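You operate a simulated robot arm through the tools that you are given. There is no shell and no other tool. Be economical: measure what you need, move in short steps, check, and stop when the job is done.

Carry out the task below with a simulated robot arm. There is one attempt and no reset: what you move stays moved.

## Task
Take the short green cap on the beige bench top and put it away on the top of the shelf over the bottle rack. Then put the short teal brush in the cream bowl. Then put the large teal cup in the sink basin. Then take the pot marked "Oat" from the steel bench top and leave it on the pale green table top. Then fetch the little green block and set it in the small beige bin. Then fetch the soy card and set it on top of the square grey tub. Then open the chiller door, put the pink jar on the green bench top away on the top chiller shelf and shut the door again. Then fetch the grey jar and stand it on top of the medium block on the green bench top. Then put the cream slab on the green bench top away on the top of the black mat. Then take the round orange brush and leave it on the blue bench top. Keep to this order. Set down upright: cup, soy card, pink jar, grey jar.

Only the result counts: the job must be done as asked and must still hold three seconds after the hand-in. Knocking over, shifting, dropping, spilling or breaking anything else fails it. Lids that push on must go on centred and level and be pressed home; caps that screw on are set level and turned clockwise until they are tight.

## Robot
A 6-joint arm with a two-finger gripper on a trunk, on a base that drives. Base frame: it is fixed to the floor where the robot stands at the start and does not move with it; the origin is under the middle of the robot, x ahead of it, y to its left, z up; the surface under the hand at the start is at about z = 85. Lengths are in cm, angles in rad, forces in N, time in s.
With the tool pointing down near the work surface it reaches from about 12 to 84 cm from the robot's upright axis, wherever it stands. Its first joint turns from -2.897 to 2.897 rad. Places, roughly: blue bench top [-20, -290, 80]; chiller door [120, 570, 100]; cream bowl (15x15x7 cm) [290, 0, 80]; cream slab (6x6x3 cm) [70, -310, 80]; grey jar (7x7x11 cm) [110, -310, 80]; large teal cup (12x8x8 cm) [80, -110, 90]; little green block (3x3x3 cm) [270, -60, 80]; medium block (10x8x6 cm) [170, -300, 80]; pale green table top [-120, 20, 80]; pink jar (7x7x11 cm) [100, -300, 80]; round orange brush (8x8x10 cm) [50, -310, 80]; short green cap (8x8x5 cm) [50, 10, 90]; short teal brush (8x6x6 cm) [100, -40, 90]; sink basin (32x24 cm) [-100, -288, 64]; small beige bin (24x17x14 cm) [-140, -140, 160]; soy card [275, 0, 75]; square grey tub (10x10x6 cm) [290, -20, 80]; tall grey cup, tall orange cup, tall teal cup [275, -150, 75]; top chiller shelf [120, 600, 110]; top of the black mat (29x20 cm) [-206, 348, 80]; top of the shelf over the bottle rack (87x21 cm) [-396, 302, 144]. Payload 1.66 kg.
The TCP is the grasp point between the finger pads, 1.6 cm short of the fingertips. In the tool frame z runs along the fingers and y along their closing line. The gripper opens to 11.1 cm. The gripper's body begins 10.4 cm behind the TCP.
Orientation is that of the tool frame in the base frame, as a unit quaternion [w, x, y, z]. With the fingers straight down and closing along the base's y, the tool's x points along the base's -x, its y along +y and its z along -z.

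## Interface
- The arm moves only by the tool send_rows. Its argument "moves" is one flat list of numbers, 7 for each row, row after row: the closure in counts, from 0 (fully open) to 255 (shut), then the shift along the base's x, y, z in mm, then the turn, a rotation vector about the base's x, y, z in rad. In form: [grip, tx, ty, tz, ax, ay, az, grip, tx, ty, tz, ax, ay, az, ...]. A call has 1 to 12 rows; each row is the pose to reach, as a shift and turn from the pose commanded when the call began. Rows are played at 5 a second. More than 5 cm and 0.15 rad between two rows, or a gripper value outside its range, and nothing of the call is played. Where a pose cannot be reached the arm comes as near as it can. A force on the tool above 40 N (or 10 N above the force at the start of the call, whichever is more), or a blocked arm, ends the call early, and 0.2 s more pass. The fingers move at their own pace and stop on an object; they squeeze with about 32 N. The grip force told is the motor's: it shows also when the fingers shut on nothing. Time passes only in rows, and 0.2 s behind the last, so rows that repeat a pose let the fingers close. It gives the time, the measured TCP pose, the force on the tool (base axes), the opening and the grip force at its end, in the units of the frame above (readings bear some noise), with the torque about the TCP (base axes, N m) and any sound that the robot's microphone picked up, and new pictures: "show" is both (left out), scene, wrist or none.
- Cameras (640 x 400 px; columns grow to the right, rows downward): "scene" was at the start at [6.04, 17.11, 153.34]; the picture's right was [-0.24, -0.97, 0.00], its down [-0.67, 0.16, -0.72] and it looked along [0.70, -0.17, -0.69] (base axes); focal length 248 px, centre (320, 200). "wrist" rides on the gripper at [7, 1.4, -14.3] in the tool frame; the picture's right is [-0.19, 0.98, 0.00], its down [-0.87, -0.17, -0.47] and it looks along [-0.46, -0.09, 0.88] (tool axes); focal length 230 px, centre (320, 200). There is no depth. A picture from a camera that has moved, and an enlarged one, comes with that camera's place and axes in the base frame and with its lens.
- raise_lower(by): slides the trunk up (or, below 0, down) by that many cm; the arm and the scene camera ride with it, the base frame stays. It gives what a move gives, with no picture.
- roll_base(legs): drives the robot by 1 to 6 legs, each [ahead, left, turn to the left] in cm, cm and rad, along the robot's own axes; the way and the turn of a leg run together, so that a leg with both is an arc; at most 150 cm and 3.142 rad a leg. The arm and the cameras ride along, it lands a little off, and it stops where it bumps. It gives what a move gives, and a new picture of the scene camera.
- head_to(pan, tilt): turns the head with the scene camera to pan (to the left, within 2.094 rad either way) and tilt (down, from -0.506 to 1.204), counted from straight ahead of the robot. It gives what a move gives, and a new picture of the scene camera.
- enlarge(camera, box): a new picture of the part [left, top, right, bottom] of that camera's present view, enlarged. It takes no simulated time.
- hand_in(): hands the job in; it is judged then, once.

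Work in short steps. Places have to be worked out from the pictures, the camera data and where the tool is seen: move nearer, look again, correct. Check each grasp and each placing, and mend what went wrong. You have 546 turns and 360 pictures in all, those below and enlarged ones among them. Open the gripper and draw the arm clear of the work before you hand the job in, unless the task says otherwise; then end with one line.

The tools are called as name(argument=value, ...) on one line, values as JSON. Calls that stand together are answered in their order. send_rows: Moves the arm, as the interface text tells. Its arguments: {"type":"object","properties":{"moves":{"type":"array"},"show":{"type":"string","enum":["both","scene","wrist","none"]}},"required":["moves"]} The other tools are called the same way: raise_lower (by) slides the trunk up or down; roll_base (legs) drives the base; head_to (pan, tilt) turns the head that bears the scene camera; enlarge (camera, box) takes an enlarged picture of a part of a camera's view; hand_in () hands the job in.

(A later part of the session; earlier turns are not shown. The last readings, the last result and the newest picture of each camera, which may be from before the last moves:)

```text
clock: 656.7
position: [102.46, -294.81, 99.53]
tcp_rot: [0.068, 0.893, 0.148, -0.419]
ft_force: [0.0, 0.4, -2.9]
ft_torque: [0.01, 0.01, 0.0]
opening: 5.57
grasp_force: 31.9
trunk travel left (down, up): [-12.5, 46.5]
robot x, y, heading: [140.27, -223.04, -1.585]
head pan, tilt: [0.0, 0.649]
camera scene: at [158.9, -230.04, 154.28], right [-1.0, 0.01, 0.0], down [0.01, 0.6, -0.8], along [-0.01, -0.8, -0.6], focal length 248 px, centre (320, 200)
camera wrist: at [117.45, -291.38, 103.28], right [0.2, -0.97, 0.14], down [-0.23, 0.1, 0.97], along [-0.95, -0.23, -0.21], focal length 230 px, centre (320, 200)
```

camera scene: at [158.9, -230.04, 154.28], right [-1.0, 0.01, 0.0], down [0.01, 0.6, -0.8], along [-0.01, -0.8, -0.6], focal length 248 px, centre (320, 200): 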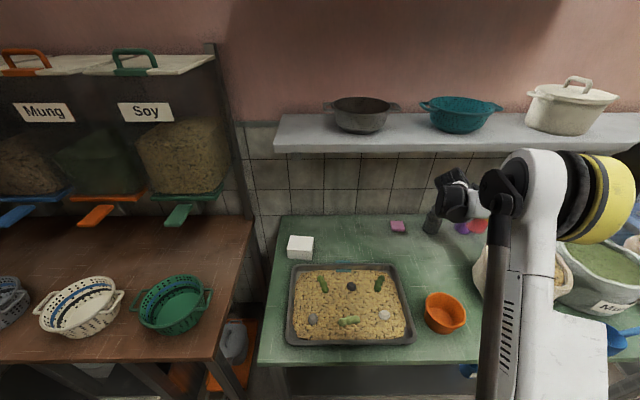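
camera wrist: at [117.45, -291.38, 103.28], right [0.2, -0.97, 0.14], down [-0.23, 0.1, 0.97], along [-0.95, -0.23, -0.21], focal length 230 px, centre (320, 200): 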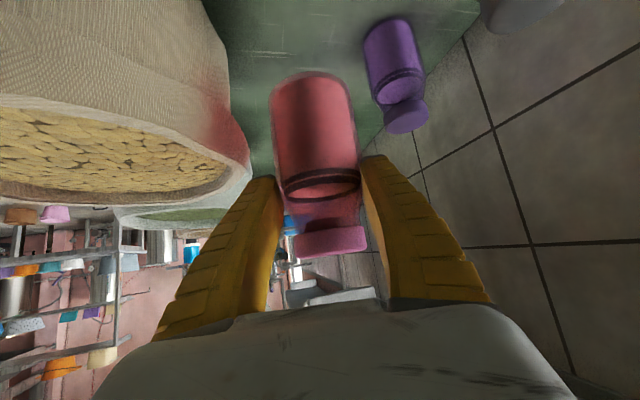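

Holding well. I bring the jar out and align the hand with the robot's heading for travel.

send_rows(moves=[255, 25, 15, 35, 0, 0, 0, 255, 55, 35, 65, 0, 0, 0, 255, 90, 60, 85, 0, 0, 0, 255, 125, 85, 105, 0, 0, 0, 255, 160, 115, 115, 0, 0, 0, 255, 190, 145, 125, 0, 0, 0, 255, 215, 180, 130, 0, 0, 0, 255, 235, 215, 130, 0, 0, 0], show="none")

send_rows(moves=[255, 10, 0, 0, 0, 0, 0.14, 255, 20, 0, 0, 0, 0, 0.28, 255, 30, 0, 0, 0, 0, 0.42, 255, 40, 0, 0, 0, 0, 0.56, 255, 50, 0, 0, 0, 0, 0.7, 255, 60, 0, 0, 0, 0, 0.84, 255, 70, 0, 0, 0, 0, 0.98, 255, 80, 0, 0, 0, 0, 1.12, 255, 90, 0, 0, 0, 0, 1.23])

```text
clock: 658.5
position: [125.81, -273.34, 112.67]
tcp_rot: [0.068, 0.893, 0.147, -0.42]
ft_force: [0.1, 0.1, -3.2]
ft_torque: [-0.03, -0.07, -0.01]
opening: 5.55
grasp_force: 32.3
trunk travel left (down, up): [-12.5, 46.5]
robot x, y, heading: [140.12, -223.05, -1.581]
head pan, tilt: [0.0, 0.649]
```

```text
clock: 660.5
position: [134.97, -273.46, 112.66]
tcp_rot: [0.297, 0.644, 0.636, -0.304]
ft_force: [-0.5, -0.2, -3.7]
ft_torque: [0.03, 0.02, -0.02]
opening: 5.55
grasp_force: 32.1
trunk travel left (down, up): [-12.5, 46.5]
robot x, y, heading: [139.91, -223.33, -1.584]
head pan, tilt: [0.0, 0.649]
camera scene: at [158.88, -230.09, 154.28], right [-1.0, 0.01, 0.0], down [0.01, 0.6, -0.8], along [-0.01, -0.8, -0.6], focal length 248 px, centre (320, 200)
camera wrist: at [136.5, -258.35, 116.4], right [0.98, -0.13, 0.14], down [-0.17, -0.19, 0.97], along [-0.1, -0.97, -0.21], focal length 230 px, centre (320, 200)
```

scene: 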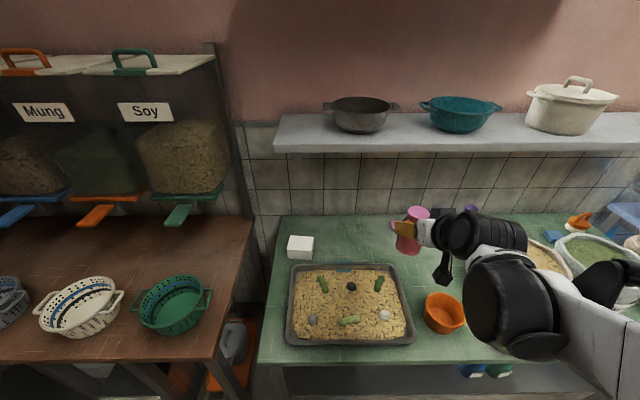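
wrist: 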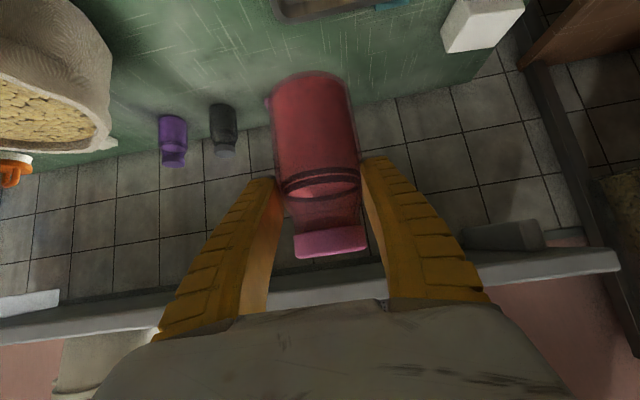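

I carry the jar to the chiller, driving north along the aisle.

roll_base(legs=[[-50, 36, 0], [0, 0, 3.14], [145, 0, 0], [145, 0, 0], [140, 0, 0]])

head_to(pan=0.1, tilt=0.3)

```text
clock: 691.6
position: [190.44, 309.03, 112.66]
tcp_rot: [0.305, -0.633, 0.648, 0.295]
ft_force: [-0.7, 0.1, -2.5]
ft_torque: [-0.05, 0.01, 0.0]
opening: 5.11
grasp_force: 32.8
trunk travel left (down, up): [-12.5, 46.5]
robot x, y, heading: [184.7, 258.62, 1.548]
head pan, tilt: [0.0, 0.649]
camera scene: at [166.05, 265.98, 154.28], right [1.0, -0.02, 0.0], down [-0.01, -0.6, -0.8], along [0.02, 0.8, -0.6], focal length 248 px, centre (320, 200)
```

scene: 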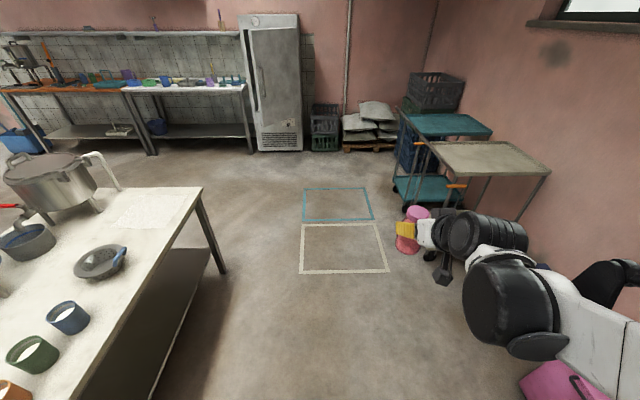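

```text
clock: 692.4
position: [190.28, 309.17, 112.61]
tcp_rot: [0.304, -0.633, 0.648, 0.295]
ft_force: [0.2, 0.2, -3.1]
ft_torque: [-0.03, -0.01, 0.0]
opening: 5.12
grasp_force: 31.9
trunk travel left (down, up): [-12.5, 46.5]
robot x, y, heading: [184.48, 258.95, 1.553]
head pan, tilt: [0.099, 0.3]
camera scene: at [165.13, 266.6, 157.45], right [1.0, 0.08, 0.0], down [0.02, -0.3, -0.95], along [-0.07, 0.95, -0.3], focal length 248 px, centre (320, 200)
```

scene: 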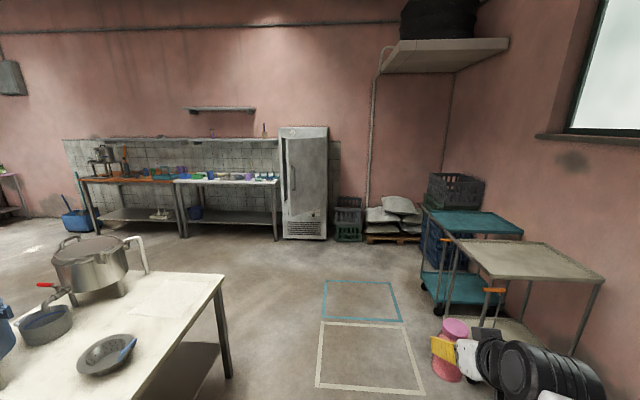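

The opening has shrunk from 5.6 to 5.1, so the jar may be slipping. I check the wrist view.

send_rows(moves=[255, 0, 0, 0, 0, 0, 0], show="wrist")

enlarge(camera="scene", box=[240, 100, 360, 260])

```text
clock: 692.8
position: [190.27, 309.06, 112.69]
tcp_rot: [0.305, -0.633, 0.648, 0.295]
ft_force: [-0.6, -0.1, -3.2]
ft_torque: [-0.06, -0.04, -0.03]
opening: 5.08
grasp_force: 32.0
trunk travel left (down, up): [-12.5, 46.5]
robot x, y, heading: [184.97, 258.99, 1.549]
head pan, tilt: [0.099, 0.3]
camera wrist: at [188.62, 293.52, 116.4], right [-0.98, 0.15, 0.14], down [0.17, 0.19, 0.97], along [0.11, 0.97, -0.21], focal length 230 px, centre (320, 200)
```

wrist: 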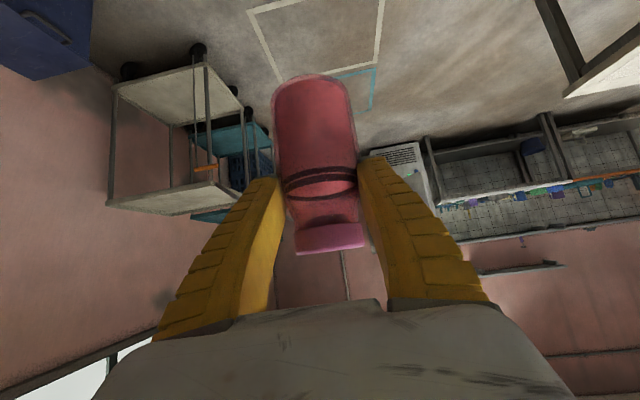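

```text
2.50 times, centred on (300, 180) of scene
camera zoom: at [165.13, 266.59, 157.46], right [1.0, 0.08, 0.0], down [0.02, -0.29, -0.96], along [-0.07, 0.95, -0.3], focal length 619 px, centre (370, 250)
```

zoom: 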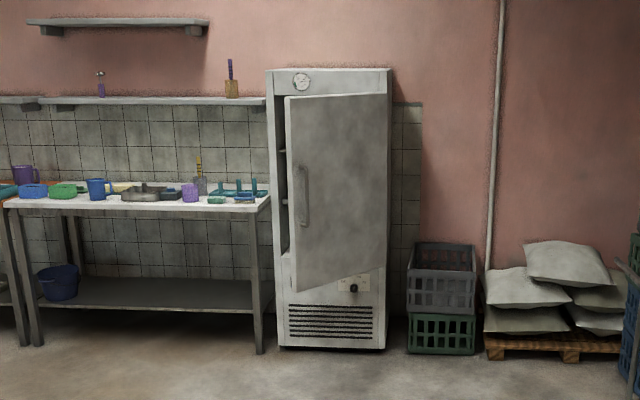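

The jar still sits as before, and the door is still about 54° open. To keep the elbow clear of the door's tip I'll approach from the left, heading about 60°.

roll_base(legs=[[150, 0, 0], [75, 105, 0], [0, 0, -0.47]])

head_to(pan=0.0, tilt=0.35)

```text
clock: 707.6
position: [115.09, 527.07, 112.57]
tcp_rot: [0.369, -0.452, 0.785, 0.21]
ft_force: [0.0, -0.1, -3.4]
ft_torque: [-0.01, 0.03, 0.02]
opening: 4.94
grasp_force: 32.0
trunk travel left (down, up): [-12.5, 46.5]
robot x, y, heading: [86.28, 485.7, 1.047]
head pan, tilt: [0.099, 0.3]
camera scene: at [72.54, 501.9, 157.46], right [0.91, -0.41, 0.0], down [-0.12, -0.27, -0.96], along [0.39, 0.87, -0.3], focal length 248 px, centre (320, 200)
```

scene: 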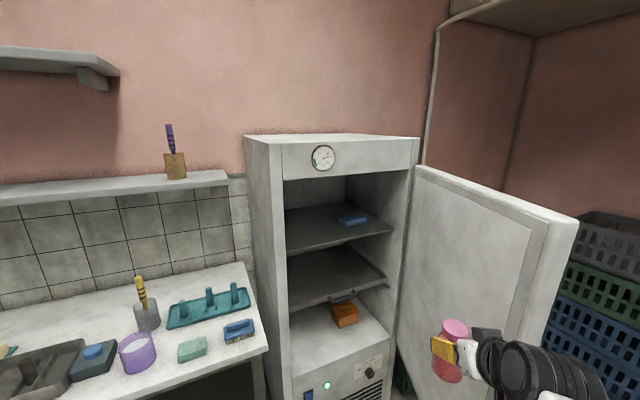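

```text
clock: 708.3
position: [115.06, 527.16, 112.63]
tcp_rot: [0.368, -0.452, 0.785, 0.21]
ft_force: [-0.5, 0.0, -2.2]
ft_torque: [-0.06, 0.03, -0.04]
opening: 4.91
grasp_force: 31.9
trunk travel left (down, up): [-12.5, 46.5]
robot x, y, heading: [86.06, 485.32, 1.047]
head pan, tilt: [0.0, 0.351]
camera scene: at [73.34, 501.46, 156.98], right [0.87, -0.5, 0.0], down [-0.17, -0.3, -0.94], along [0.47, 0.81, -0.34], focal length 248 px, centre (320, 200)
```

scene: 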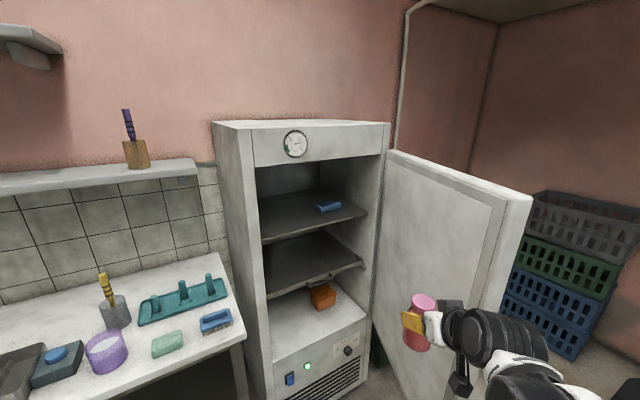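

The door now stands even wider. I check the jar in the wrist view.

send_rows(moves=[255, 0, 0, 10, 0, 0, 0], show="wrist")

enlarge(camera="scene", box=[200, 110, 540, 400])

```text
clock: 708.7
position: [115.07, 527.03, 113.7]
tcp_rot: [0.369, -0.453, 0.784, 0.211]
ft_force: [0.1, 1.0, -2.9]
ft_torque: [-0.05, 0.02, -0.01]
opening: 4.91
grasp_force: 32.2
trunk travel left (down, up): [-12.5, 46.5]
robot x, y, heading: [86.63, 485.6, 1.049]
head pan, tilt: [0.0, 0.351]
camera wrist: at [106.14, 514.16, 117.41], right [-0.79, 0.6, 0.14], down [0.24, 0.08, 0.97], along [0.57, 0.8, -0.21], focal length 230 px, centre (320, 200)
```

wrist: 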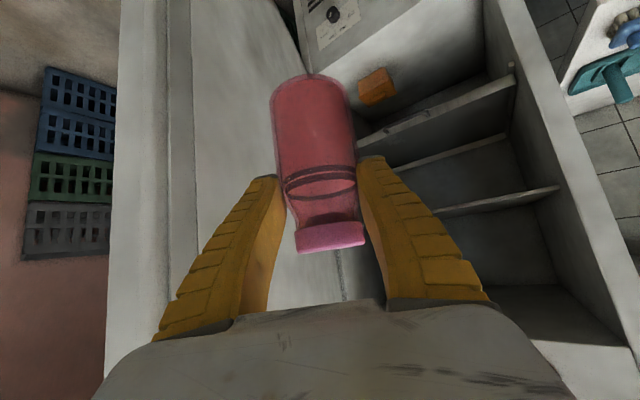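

```text
1.38 times, centred on (370, 255) of scene
camera zoom: at [73.34, 501.45, 156.98], right [0.87, -0.5, 0.0], down [-0.17, -0.3, -0.94], along [0.47, 0.81, -0.34], focal length 341 px, centre (251, 124)
```

zoom: 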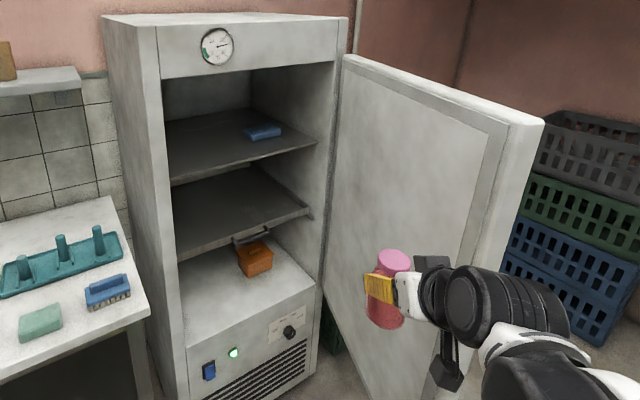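

Shelf top edge ≈ z 116, header ≈ z 141. I raise the jar to z ≈ 129, bring the base closer from the left.

send_rows(moves=[255, -10, 0, 40, 0, 0, 0, 255, -20, 0, 80, 0, 0, 0, 255, -30, 0, 120, 0, 0, 0, 255, -40, 0, 155, 0, 0, 0], show="none")

roll_base(legs=[[18.8, 20.4, 0]])

head_to(pan=-0.15, tilt=0.45)

```text
clock: 709.7
position: [111.06, 526.59, 129.08]
tcp_rot: [0.369, -0.451, 0.785, 0.21]
ft_force: [0.1, -0.4, -2.6]
ft_torque: [-0.05, -0.02, 0.0]
opening: 4.91
grasp_force: 31.6
trunk travel left (down, up): [-12.5, 46.5]
robot x, y, heading: [85.7, 485.51, 1.046]
head pan, tilt: [0.0, 0.351]
```

```text
clock: 711.6
position: [103.27, 553.18, 128.94]
tcp_rot: [0.368, -0.452, 0.785, 0.21]
ft_force: [0.1, 0.3, -3.2]
ft_torque: [0.0, 0.04, 0.01]
opening: 4.92
grasp_force: 31.9
trunk travel left (down, up): [-12.5, 46.5]
robot x, y, heading: [77.95, 512.22, 1.049]
head pan, tilt: [0.0, 0.351]
camera scene: at [65.46, 528.11, 156.97], right [0.86, -0.5, 0.0], down [-0.17, -0.3, -0.94], along [0.47, 0.81, -0.34], focal length 248 px, centre (320, 200)
```

scene: 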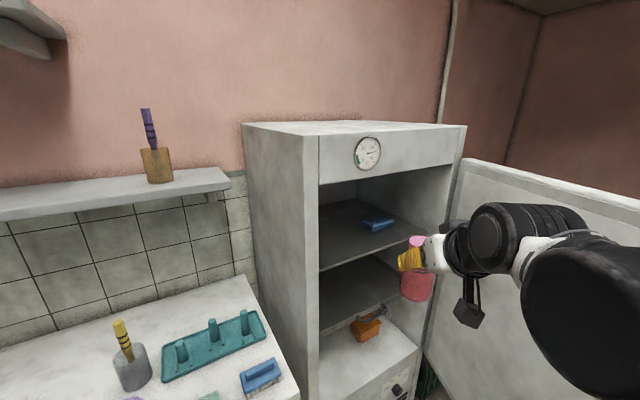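

```text
clock: 712.3
position: [103.36, 553.28, 128.93]
tcp_rot: [0.368, -0.451, 0.785, 0.21]
ft_force: [1.1, 0.1, -3.1]
ft_torque: [-0.07, 0.01, 0.0]
opening: 4.9
grasp_force: 31.6
trunk travel left (down, up): [-12.5, 46.5]
robot x, y, heading: [78.06, 512.19, 1.044]
head pan, tilt: [-0.15, 0.45]
camera scene: at [66.55, 527.16, 156.06], right [0.78, -0.63, 0.0], down [-0.27, -0.34, -0.9], along [0.56, 0.7, -0.44], focal length 248 px, centre (320, 200)
```

scene: 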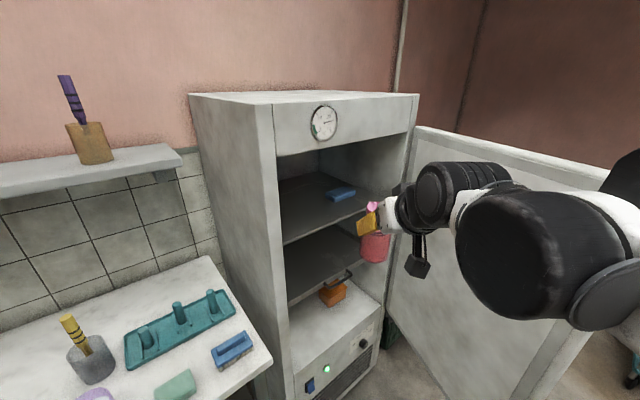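

The shelf front edge is at about (93.., 575.7, 116). I carry the jar in over the shelf to about (112, 583).

send_rows(moves=[255, 13, 43, -3, 0, 0, 0, 255, 26, 86, -6, 0, 0, 0, 255, 38, 128, -10, 0, 0, 0, 255, 50, 170, -15, 0, 0, 0, 255, 62, 212, -20, 0, 0, 0, 255, 74, 255, -25, 0, 0, 0, 255, 87, 298, -30, 0, 0, 0])

```text
clock: 713.9
position: [112.22, 583.37, 125.83]
tcp_rot: [0.369, -0.45, 0.786, 0.209]
ft_force: [-0.2, 0.0, -2.7]
ft_torque: [-0.08, 0.0, 0.01]
opening: 4.92
grasp_force: 31.6
trunk travel left (down, up): [-12.5, 46.5]
robot x, y, heading: [78.23, 512.35, 1.046]
head pan, tilt: [-0.15, 0.45]
camera scene: at [66.6, 527.28, 156.04], right [0.78, -0.63, 0.0], down [-0.27, -0.34, -0.9], along [0.56, 0.7, -0.44], focal length 248 px, centre (320, 200)
camera wrist: at [103.28, 570.47, 129.73], right [-0.79, 0.6, 0.14], down [0.24, 0.08, 0.97], along [0.57, 0.79, -0.21], focal length 230 px, centre (320, 200)
```

scene: 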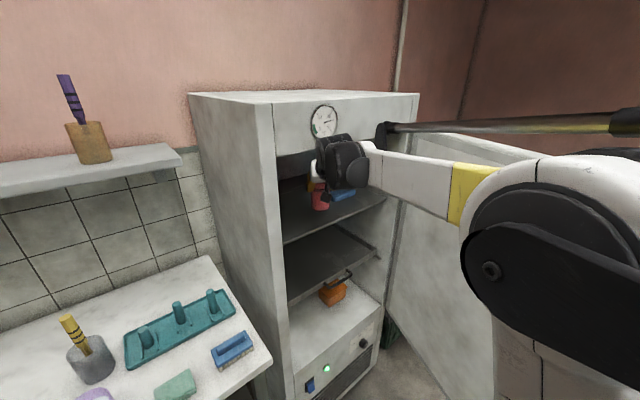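
wrist: 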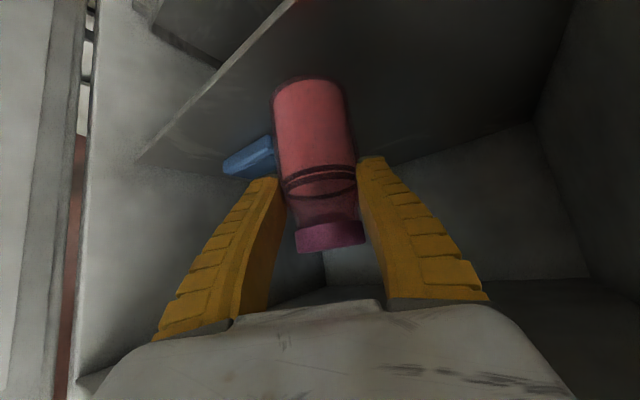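

The jar is over the shelf, clear of the blue brush. I lower until contact.

send_rows(moves=[255, 0, 0, -12, 0, 0, 0, 255, 0, 0, -24, 0, 0, 0, 255, 0, 0, -30, 0, 0, 0], show="none")

send_rows(moves=[255, 0, 0, -5, 0, 0, 0, 255, 0, 0, -10, 0, 0, 0], show="wrist")

```text
clock: 714.7
position: [112.07, 582.98, 122.94]
tcp_rot: [0.369, -0.45, 0.786, 0.209]
ft_force: [-0.5, 0.0, -2.5]
ft_torque: [-0.02, 0.0, 0.0]
opening: 4.88
grasp_force: 31.8
trunk travel left (down, up): [-12.5, 46.5]
robot x, y, heading: [78.31, 512.32, 1.043]
head pan, tilt: [-0.15, 0.45]
```

```text
clock: 715.3
position: [112.14, 583.04, 121.91]
tcp_rot: [0.369, -0.45, 0.786, 0.21]
ft_force: [0.5, -0.8, -2.6]
ft_torque: [-0.05, 0.03, -0.01]
opening: 4.89
grasp_force: 31.5
trunk travel left (down, up): [-12.5, 46.5]
robot x, y, heading: [78.08, 512.07, 1.043]
head pan, tilt: [-0.15, 0.45]
camera wrist: at [103.11, 570.27, 125.74], right [-0.79, 0.6, 0.14], down [0.24, 0.08, 0.97], along [0.57, 0.79, -0.21], focal length 230 px, centre (320, 200)
```

wrist: 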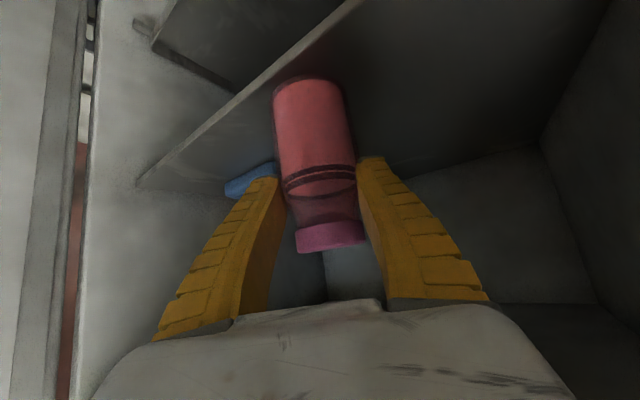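

I move 2.5 cm deeper to stay clear of the shelf's front edge, then continue lowering.

send_rows(moves=[255, 4, 12, 0, 0, 0, 0, 255, 8, 25, 0, 0, 0, 0, 255, 8, 25, -8, 0, 0, 0, 255, 8, 25, -14, 0, 0, 0], show="none")

send_rows(moves=[255, 0, 0, -6, 0, 0, 0, 255, 0, 0, -12, 0, 0, 0], show="wrist")

```text
clock: 716.3
position: [112.97, 585.43, 120.8]
tcp_rot: [0.372, -0.451, 0.784, 0.211]
ft_force: [7.4, 6.6, 35.2]
ft_torque: [0.04, -0.25, 0.11]
opening: 5.27
grasp_force: 32.0
trunk travel left (down, up): [-12.5, 46.5]
robot x, y, heading: [77.99, 512.52, 1.045]
head pan, tilt: [-0.15, 0.45]
```

```text
clock: 716.9
position: [112.72, 585.36, 119.29]
tcp_rot: [0.368, -0.451, 0.786, 0.209]
ft_force: [-0.7, -0.1, 9.4]
ft_torque: [-0.02, 0.07, 0.04]
opening: 4.27
grasp_force: 31.8
trunk travel left (down, up): [-12.5, 46.5]
robot x, y, heading: [78.07, 512.32, 1.041]
head pan, tilt: [-0.15, 0.45]
camera wrist: at [103.77, 572.68, 123.07], right [-0.79, 0.6, 0.14], down [0.24, 0.08, 0.97], along [0.57, 0.79, -0.21], focal length 230 px, centre (320, 200)
```

wrist: 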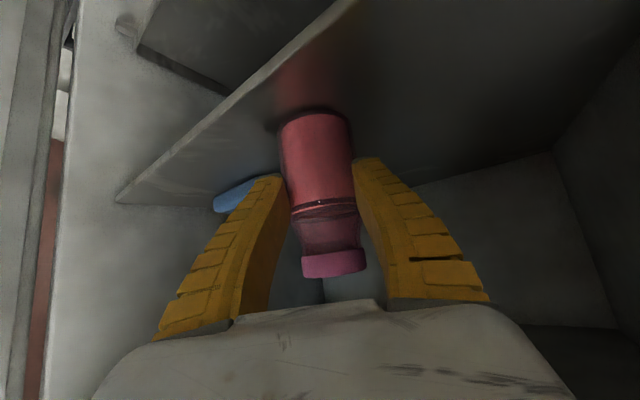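

The jar stands on the shelf and the fingers begin to slip off it. I open the gripper now.

send_rows(moves=[120, 0, 0, 0, 0, 0, 0, 60, 0, 0, 0, 0, 0, 0, 20, 0, 0, 0, 0, 0, 0])

```text
clock: 717.7
position: [112.91, 585.51, 119.23]
tcp_rot: [0.369, -0.451, 0.786, 0.209]
ft_force: [0.2, 0.2, 0.1]
ft_torque: [-0.02, 0.01, -0.01]
opening: 10.28
grasp_force: 0.5
trunk travel left (down, up): [-12.5, 46.5]
robot x, y, heading: [78.1, 512.3, 1.047]
head pan, tilt: [-0.15, 0.45]
camera scene: at [66.54, 527.13, 156.06], right [0.78, -0.63, 0.0], down [-0.27, -0.34, -0.9], along [0.56, 0.7, -0.44], focal length 248 px, centre (320, 200)
camera wrist: at [103.94, 572.7, 123.16], right [-0.79, 0.6, 0.14], down [0.24, 0.08, 0.97], along [0.57, 0.79, -0.21], focal length 230 px, centre (320, 200)
```

scene: 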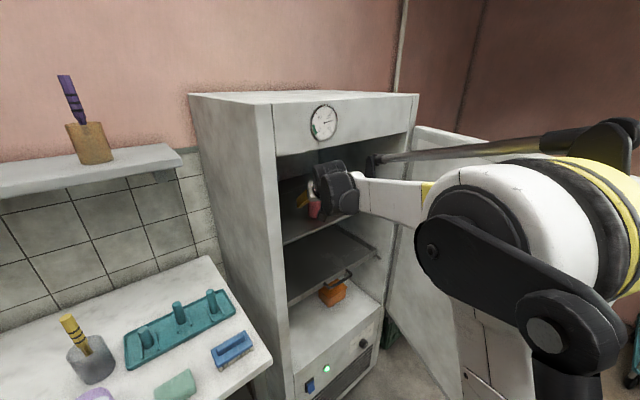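
wrist: 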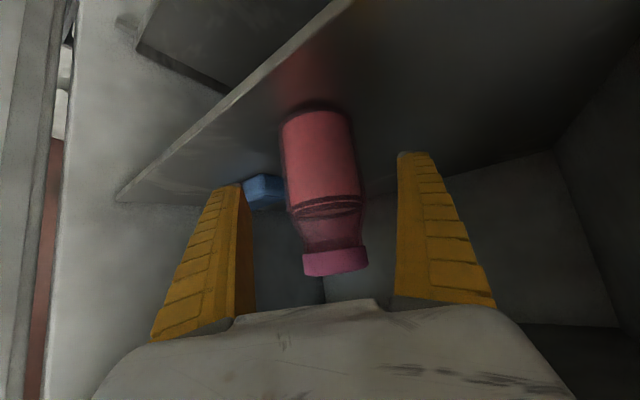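

The jar stands upright on the top shelf. I withdraw the hand.

send_rows(moves=[20, -12, -21, 15, 0, 0, 0, 20, -26, -44, 30, 0, 0, 0, 20, -40, -68, 45, 0, 0, 0, 20, -56, -100, 55, 0, 0, 0, 20, -72, -138, 60, 0, 0, 0, 20, -88, -176, 65, 0, 0, 0, 20, -104, -215, 65, 0, 0, 0, 0, -110, -255, 65, 0, 0, 0, 0, -116, -295, 65, 0, 0, 0])

```text
clock: 719.7
position: [101.16, 555.62, 125.93]
tcp_rot: [0.37, -0.451, 0.785, 0.21]
ft_force: [0.0, 0.7, 0.0]
ft_torque: [0.0, -0.02, -0.03]
opening: 11.08
grasp_force: 0.0
trunk travel left (down, up): [-12.5, 46.5]
robot x, y, heading: [77.63, 511.71, 1.043]
head pan, tilt: [-0.15, 0.45]
camera scene: at [66.51, 527.05, 156.07], right [0.78, -0.63, 0.0], down [-0.27, -0.34, -0.9], along [0.56, 0.7, -0.43], focal length 248 px, centre (320, 200)
camera wrist: at [92.28, 542.96, 129.77], right [-0.79, 0.6, 0.14], down [0.24, 0.08, 0.97], along [0.57, 0.8, -0.21], focal length 230 px, centre (320, 200)
```

scene: 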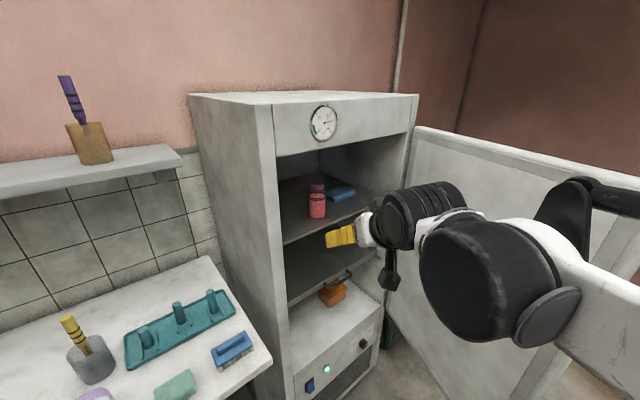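
wrist: 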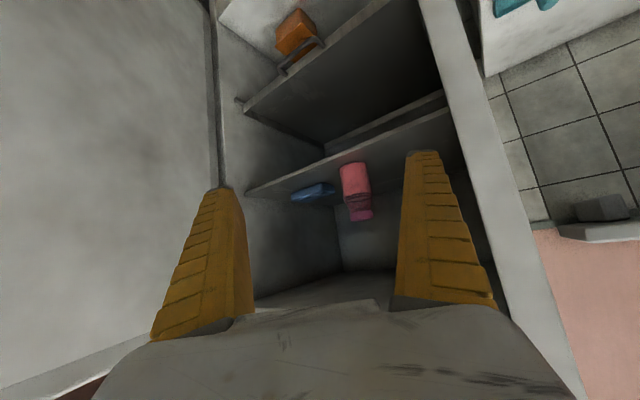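

The jar is on the top shelf. To shut the door, I back away, go round its tip to the outer side.

roll_base(legs=[[-51.8, -30.2, 0], [0, 0, 0.857], [-38, -74, 0]])

head_to(pan=0.0, tilt=0.4)

```text
clock: 729.5
position: [140.12, 484.83, 126.09]
tcp_rot: [-0.244, 0.742, -0.519, -0.347]
ft_force: [0.3, -0.6, -0.4]
ft_torque: [-0.01, 0.0, 0.02]
opening: 11.09
grasp_force: 0.1
trunk travel left (down, up): [-12.5, 46.5]
robot x, y, heading: [159.01, 439.05, 1.921]
head pan, tilt: [-0.15, 0.45]
camera scene: at [140.21, 439.82, 156.07], right [0.98, 0.2, 0.0], down [0.09, -0.43, -0.9], along [-0.18, 0.88, -0.44], focal length 248 px, centre (320, 200)
```

scene: 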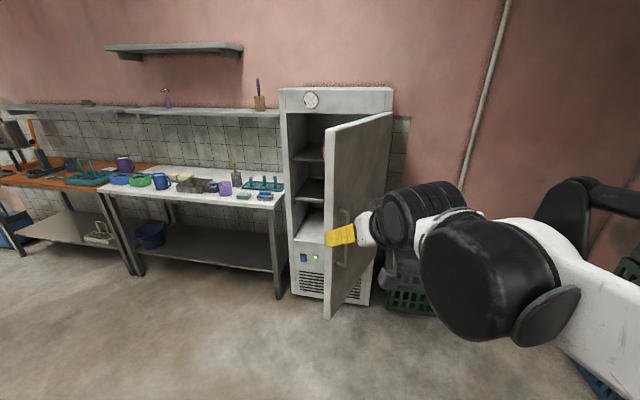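

```text
clock: 730.1
position: [140.23, 484.91, 126.0]
tcp_rot: [-0.245, 0.742, -0.519, -0.347]
ft_force: [0.1, -0.6, 0.0]
ft_torque: [0.02, 0.03, 0.02]
opening: 11.05
grasp_force: 0.1
trunk travel left (down, up): [-12.5, 46.5]
robot x, y, heading: [158.89, 438.8, 1.92]
head pan, tilt: [0.0, 0.4]
camera scene: at [138.84, 439.52, 156.53], right [0.94, 0.34, 0.0], down [0.13, -0.37, -0.92], along [-0.32, 0.86, -0.39], focal length 248 px, centre (320, 200)
```

scene: 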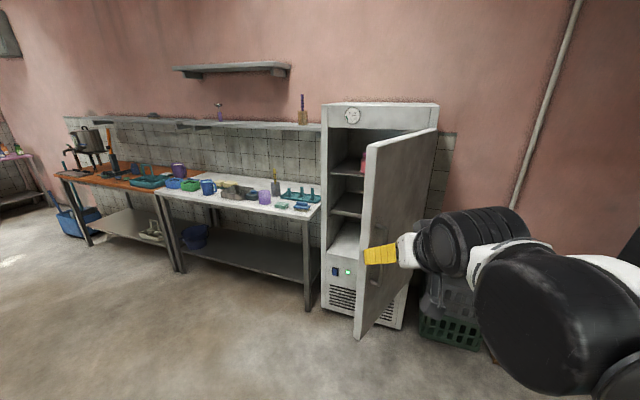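

The door's tip is at about (127, 521). I close the fingers, shift the hand to the right, drive closer, and prepare to push the outer face.

send_rows(moves=[255, 45, 0, 0, 0, 0, 0, 255, 90, 0, 0, 0, 0, 0, 255, 135, 0, -20, 0, 0, 0, 255, 160, 0, -50, 0, 0, 0], show="none")

roll_base(legs=[[32, -2, 0]])

send_rows(moves=[255, 0, 45, 0, 0, 0, 0, 255, 0, 90, -20, 0, 0, 0, 255, 0, 125, -40, 0, 0, 0])

```text
clock: 731.1
position: [156.34, 484.96, 120.8]
tcp_rot: [-0.246, 0.741, -0.519, -0.348]
ft_force: [0.4, 0.6, 0.4]
ft_torque: [0.01, 0.03, 0.03]
opening: 0.0
grasp_force: 28.6
trunk travel left (down, up): [-12.5, 46.5]
robot x, y, heading: [159.18, 439.21, 1.924]
head pan, tilt: [0.0, 0.4]
```

```text
clock: 733.3
position: [146.89, 515.35, 120.8]
tcp_rot: [-0.244, 0.743, -0.518, -0.347]
ft_force: [0.2, 0.3, -0.7]
ft_torque: [-0.02, -0.01, -0.02]
opening: 0.0
grasp_force: 29.0
trunk travel left (down, up): [-12.5, 46.5]
robot x, y, heading: [149.98, 469.3, 1.927]
head pan, tilt: [0.0, 0.4]
camera scene: at [129.74, 469.92, 156.53], right [0.94, 0.35, 0.0], down [0.14, -0.37, -0.92], along [-0.32, 0.86, -0.39], focal length 248 px, centre (320, 200)
```

scene: 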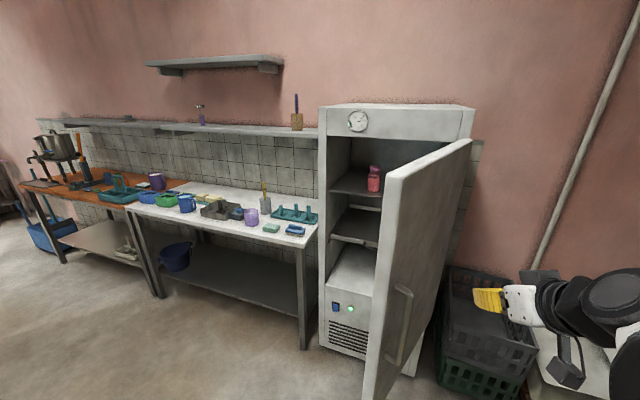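

```text
clock: 734.1
position: [147.11, 528.18, 116.87]
tcp_rot: [-0.244, 0.742, -0.519, -0.346]
ft_force: [-0.2, 0.4, -0.4]
ft_torque: [0.02, 0.02, -0.01]
opening: 0.0
grasp_force: 28.7
trunk travel left (down, up): [-12.5, 46.5]
robot x, y, heading: [150.14, 469.62, 1.923]
head pan, tilt: [0.0, 0.4]
camera scene: at [129.76, 469.94, 156.52], right [0.94, 0.35, 0.0], down [0.14, -0.37, -0.92], along [-0.32, 0.86, -0.39], focal length 248 px, centre (320, 200)
camera wrist: at [151.16, 513.05, 120.62], right [-0.96, -0.22, 0.14], down [0.09, 0.24, 0.97], along [-0.25, 0.95, -0.21], focal length 230 px, centre (320, 200)
```

scene: 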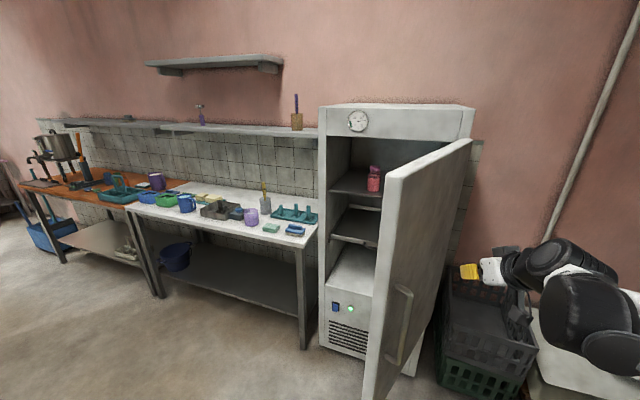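
wrist: 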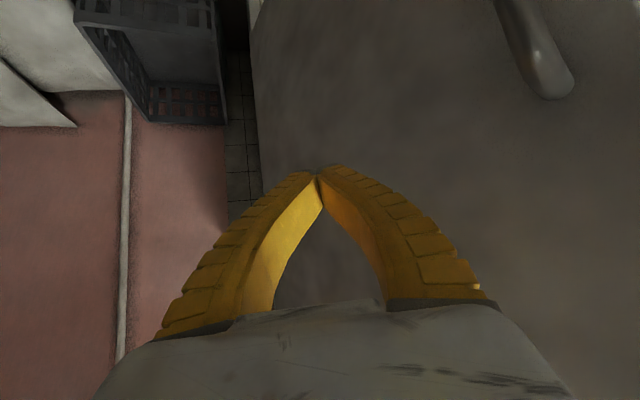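

I push the door's outer face towards closed along the arc.

send_rows(moves=[255, -40, 0, 0, 0, 0, 0, 255, -80, 0, 0, 0, 0, 0, 255, -120, 8, 0, 0, 0, 0, 255, -160, 20, 0, 0, 0, 0, 255, -200, 35, 0, 0, 0, 0, 255, -238, 52, 0, 0, 0, 0, 255, -270, 80, 0, 0, 0, 0, 255, -300, 105, 0, 0, 0, 0])

```text
clock: 735.9
position: [116.9, 538.24, 116.62]
tcp_rot: [-0.244, 0.743, -0.518, -0.347]
ft_force: [-0.4, -0.4, 1.2]
ft_torque: [0.0, 0.0, -0.01]
opening: 0.0
grasp_force: 28.6
trunk travel left (down, up): [-12.5, 46.5]
robot x, y, heading: [150.01, 469.47, 1.925]
head pan, tilt: [0.0, 0.4]
camera scene: at [129.7, 469.91, 156.52], right [0.94, 0.35, 0.0], down [0.14, -0.37, -0.92], along [-0.32, 0.86, -0.39], focal length 248 px, centre (320, 200)
camera wrist: at [120.92, 523.21, 120.54], right [-0.96, -0.22, 0.14], down [0.09, 0.24, 0.97], along [-0.25, 0.95, -0.21], focal length 230 px, centre (320, 200)
```

scene: 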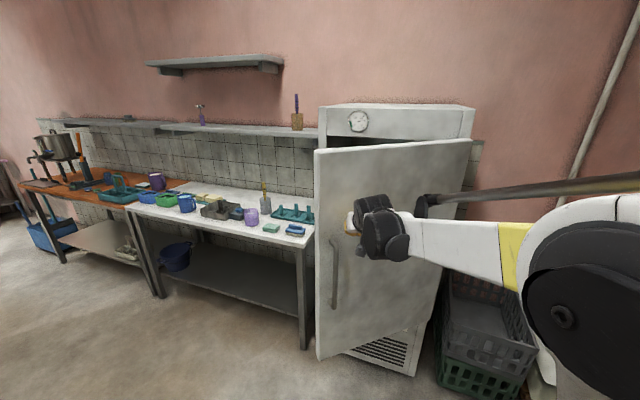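
wrist: 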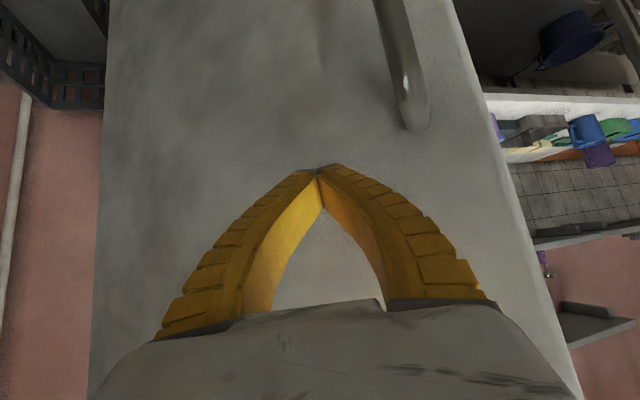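

Door nearly closed. I continue by driving the base forward, then press it home with the arm.

roll_base(legs=[[20, -3, 0]])

send_rows(moves=[255, 0, 25, 0, 0, 0, 0, 255, 0, 50, 0, 0, 0, 0, 255, 0, 75, 0, 0, 0, 0, 255, 0, 95, 0, 0, 0, 0, 255, 0, 110, 0, 0, 0, 0, 255, 0, 125, 0, 0, 0, 0])

```text
clock: 737.5
position: [112.8, 558.64, 116.79]
tcp_rot: [-0.244, 0.742, -0.519, -0.347]
ft_force: [-0.5, 0.2, 0.4]
ft_torque: [-0.02, -0.02, 0.02]
opening: 0.01
grasp_force: 28.5
trunk travel left (down, up): [-12.5, 46.5]
robot x, y, heading: [145.85, 489.63, 1.923]
head pan, tilt: [0.0, 0.4]
camera scene: at [125.45, 490.18, 156.52], right [0.94, 0.34, 0.0], down [0.13, -0.37, -0.92], along [-0.32, 0.86, -0.39], focal length 248 px, centre (320, 200)
```

scene: 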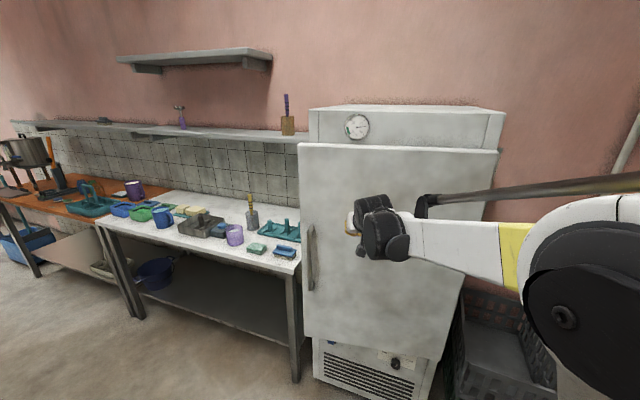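

```text
clock: 738.9
position: [112.71, 569.74, 116.7]
tcp_rot: [-0.241, 0.745, -0.519, -0.344]
ft_force: [2.9, -20.1, 3.3]
ft_torque: [0.18, 0.0, -0.26]
opening: 0.01
grasp_force: 28.7
trunk travel left (down, up): [-12.5, 46.5]
robot x, y, heading: [145.77, 489.7, 1.922]
head pan, tilt: [0.0, 0.4]
stopped in row 6: the force on the tool passed its limit at 52 N (the readings are from after the stop); the commanded pose is now the measured one
camera scene: at [125.55, 489.69, 156.55], right [0.94, 0.35, 0.0], down [0.13, -0.36, -0.92], along [-0.32, 0.87, -0.39], focal length 248 px, centre (320, 200)
camera wrist: at [116.71, 554.76, 120.67], right [-0.96, -0.22, 0.14], down [0.09, 0.25, 0.97], along [-0.25, 0.94, -0.22], focal length 230 px, centre (320, 200)
```

scene: 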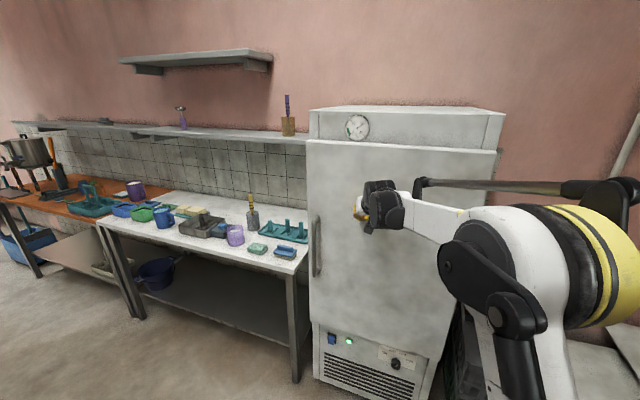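
wrist: 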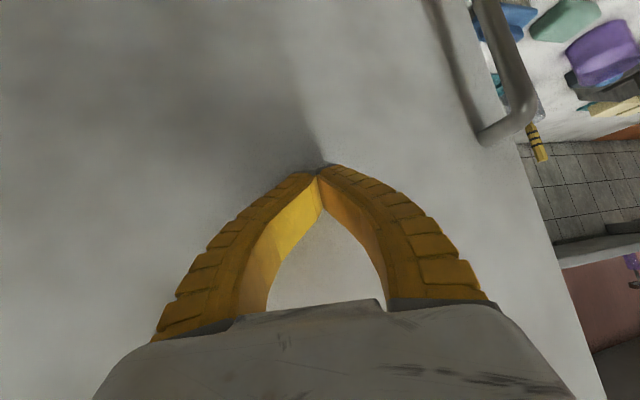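

The door is shut (firm resistance). I retract, and drive back south for the grey jar.

send_rows(moves=[255, 5, -30, 0, 0, 0, 0, 255, 10, -75, 0, 0, 0, 0, 150, 15, -120, 0, 0, 0, 0, 0, 20, -165, 0, 0, 0, 0, 0, 30, -210, 0, 0, 0, 0, 0, 80, -240, 0, 0, 0, 0], show="none")

roll_base(legs=[[-50, 0, 0], [0, 0, 2.79]])

head_to(pan=1.9, tilt=0.3)

```text
refused: row 6 steps farther than a row can; nothing moved
```

```text
clock: 748.3
position: [162.62, 355.95, 116.58]
tcp_rot: [0.29, 0.655, 0.628, -0.304]
ft_force: [0.2, 0.0, 0.2]
ft_torque: [-0.01, 0.02, -0.04]
opening: 0.0
grasp_force: 28.8
trunk travel left (down, up): [-12.5, 46.5]
robot x, y, heading: [163.02, 442.73, -1.617]
head pan, tilt: [0.0, 0.4]
camera scene: at [181.84, 434.87, 156.53], right [-1.0, 0.04, 0.0], down [0.02, 0.39, -0.92], along [-0.04, -0.92, -0.39], focal length 248 px, centre (320, 200)
```

scene: 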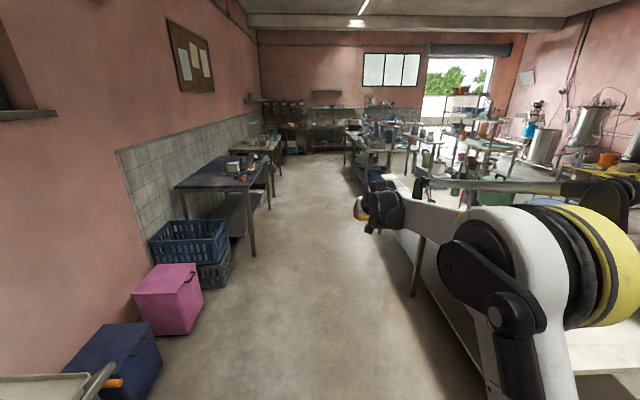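

```text
clock: 750.1
position: [162.6, 355.77, 116.58]
tcp_rot: [0.291, 0.655, 0.627, -0.304]
ft_force: [-0.4, -0.6, 0.2]
ft_torque: [-0.01, 0.0, -0.03]
opening: 0.0
grasp_force: 28.6
trunk travel left (down, up): [-12.5, 46.5]
robot x, y, heading: [163.27, 442.71, -1.617]
head pan, tilt: [1.901, 0.3]
camera scene: at [191.2, 446.75, 157.46], right [0.28, -0.96, 0.0], down [-0.28, -0.08, -0.96], along [0.92, 0.27, -0.3], focal length 248 px, centre (320, 200)
```

scene: 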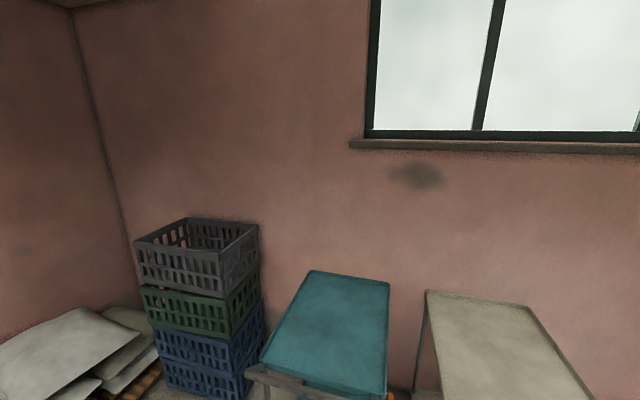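

I draw the arm in, and turn partly to verify the chiller door.

send_rows(moves=[150, 0, 45, 0, 0, 0, 0, 0, 0, 90, 0, 0, 0, 0, 0, 0, 135, 0, 0, 0, 0, 0, 0, 180, 0, 0, 0, 0, 0, 0, 225, 0, 0, 0, 0, 0, 0, 270, 10, 0, 0, 0, 0, 0, 315, 20, 0, 0, 0, 0, 0, 360, 30, 0, 0, 0, 0, 0, 390, 40, 0, 0, 0], show="none")

roll_base(legs=[[0, 0, 1.5]])

head_to(pan=2.0, tilt=0.3)

enlarge(camera="scene", box=[160, 60, 480, 360])

```text
clock: 752.1
position: [162.48, 395.2, 120.78]
tcp_rot: [0.29, 0.656, 0.627, -0.304]
ft_force: [-0.5, -0.5, -0.3]
ft_torque: [-0.02, 0.01, 0.04]
opening: 11.1
grasp_force: 0.1
trunk travel left (down, up): [-12.5, 46.5]
robot x, y, heading: [162.99, 443.14, -1.614]
head pan, tilt: [1.901, 0.3]
```

```text
clock: 756.1
position: [210.59, 437.15, 120.66]
tcp_rot: [0.419, 0.068, 0.905, -0.032]
ft_force: [0.1, 0.3, -0.6]
ft_torque: [0.0, -0.03, -0.01]
opening: 11.1
grasp_force: 0.0
trunk travel left (down, up): [-12.5, 46.5]
robot x, y, heading: [163.2, 442.82, -0.15]
head pan, tilt: [1.901, 0.3]
camera scene: at [162.34, 471.23, 157.46], right [0.98, 0.18, 0.0], down [0.05, -0.29, -0.96], along [-0.17, 0.94, -0.3], focal length 248 px, centre (320, 200)
```

scene: 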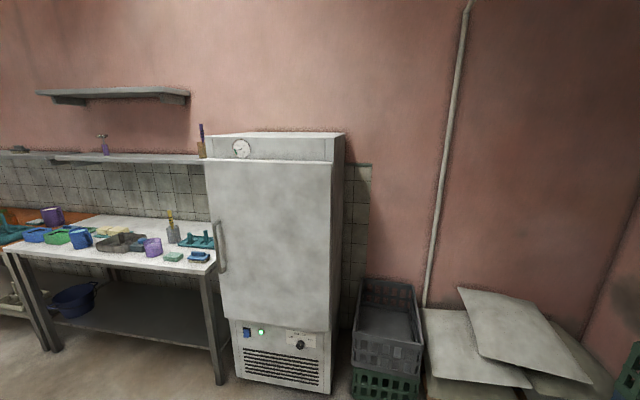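

```text
clock: 756.8
position: [210.71, 437.21, 120.76]
tcp_rot: [0.42, 0.068, 0.905, -0.032]
ft_force: [-0.3, 0.3, 0.7]
ft_torque: [-0.01, -0.01, -0.02]
opening: 11.07
grasp_force: 0.0
trunk travel left (down, up): [-12.5, 46.5]
robot x, y, heading: [163.03, 443.05, -0.153]
head pan, tilt: [2.0, 0.3]
camera scene: at [161.45, 471.02, 157.46], right [0.96, 0.28, 0.0], down [0.08, -0.28, -0.96], along [-0.26, 0.92, -0.3], focal length 248 px, centre (320, 200)
```

scene: 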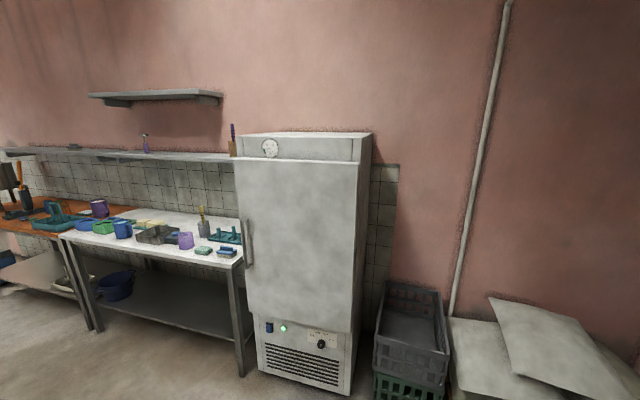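

```text
1.33 times, centred on (320, 210) of scene
camera zoom: at [161.45, 471.02, 157.46], right [0.96, 0.28, 0.0], down [0.08, -0.28, -0.96], along [-0.26, 0.92, -0.3], focal length 330 px, centre (320, 187)
```

zoom: 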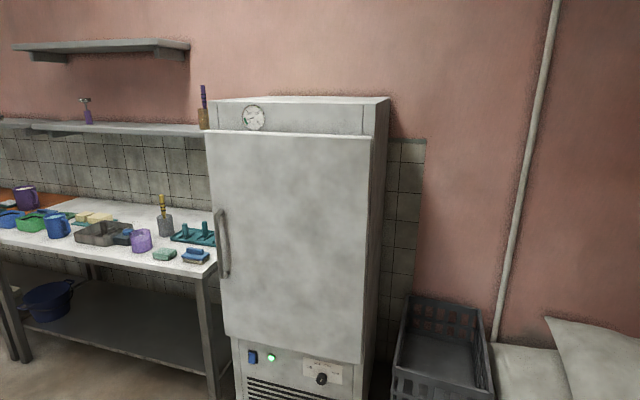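

The chiller door is shut flush. I drive south to the green bench for the grey jar.

roll_base(legs=[[0, 0, -1.42], [145, 14, 0], [145, 0, 0], [145, 0, 0], [130, 0, 0]])

head_to(pan=0.0, tilt=0.5)

```text
clock: 787.1
position: [174.16, -165.38, 120.56]
tcp_rot: [0.292, 0.651, 0.633, -0.301]
ft_force: [-0.1, 0.2, -0.3]
ft_torque: [-0.04, -0.03, -0.01]
opening: 11.1
grasp_force: 0.1
trunk travel left (down, up): [-12.5, 46.5]
robot x, y, heading: [173.89, -117.38, -1.598]
head pan, tilt: [2.0, 0.3]
camera scene: at [201.65, -112.37, 157.46], right [0.39, -0.92, 0.0], down [-0.27, -0.12, -0.96], along [0.88, 0.37, -0.3], focal length 248 px, centre (320, 200)
```

scene: 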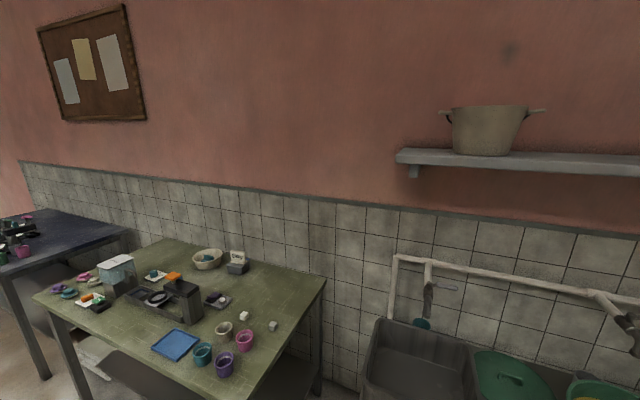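

```text
clock: 789.0
position: [174.19, -165.33, 120.57]
tcp_rot: [0.292, 0.651, 0.633, -0.301]
ft_force: [0.0, 0.1, -0.2]
ft_torque: [0.01, -0.04, -0.01]
opening: 11.09
grasp_force: 0.1
trunk travel left (down, up): [-12.5, 46.5]
robot x, y, heading: [173.6, -117.75, -1.598]
head pan, tilt: [0.0, 0.499]
camera scene: at [192.83, -125.1, 155.62], right [-1.0, 0.03, 0.0], down [0.01, 0.48, -0.88], along [-0.02, -0.88, -0.48], focal length 248 px, centre (320, 200)
```

scene: 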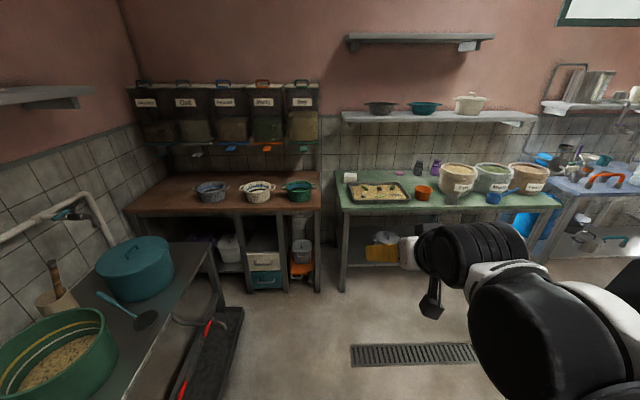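

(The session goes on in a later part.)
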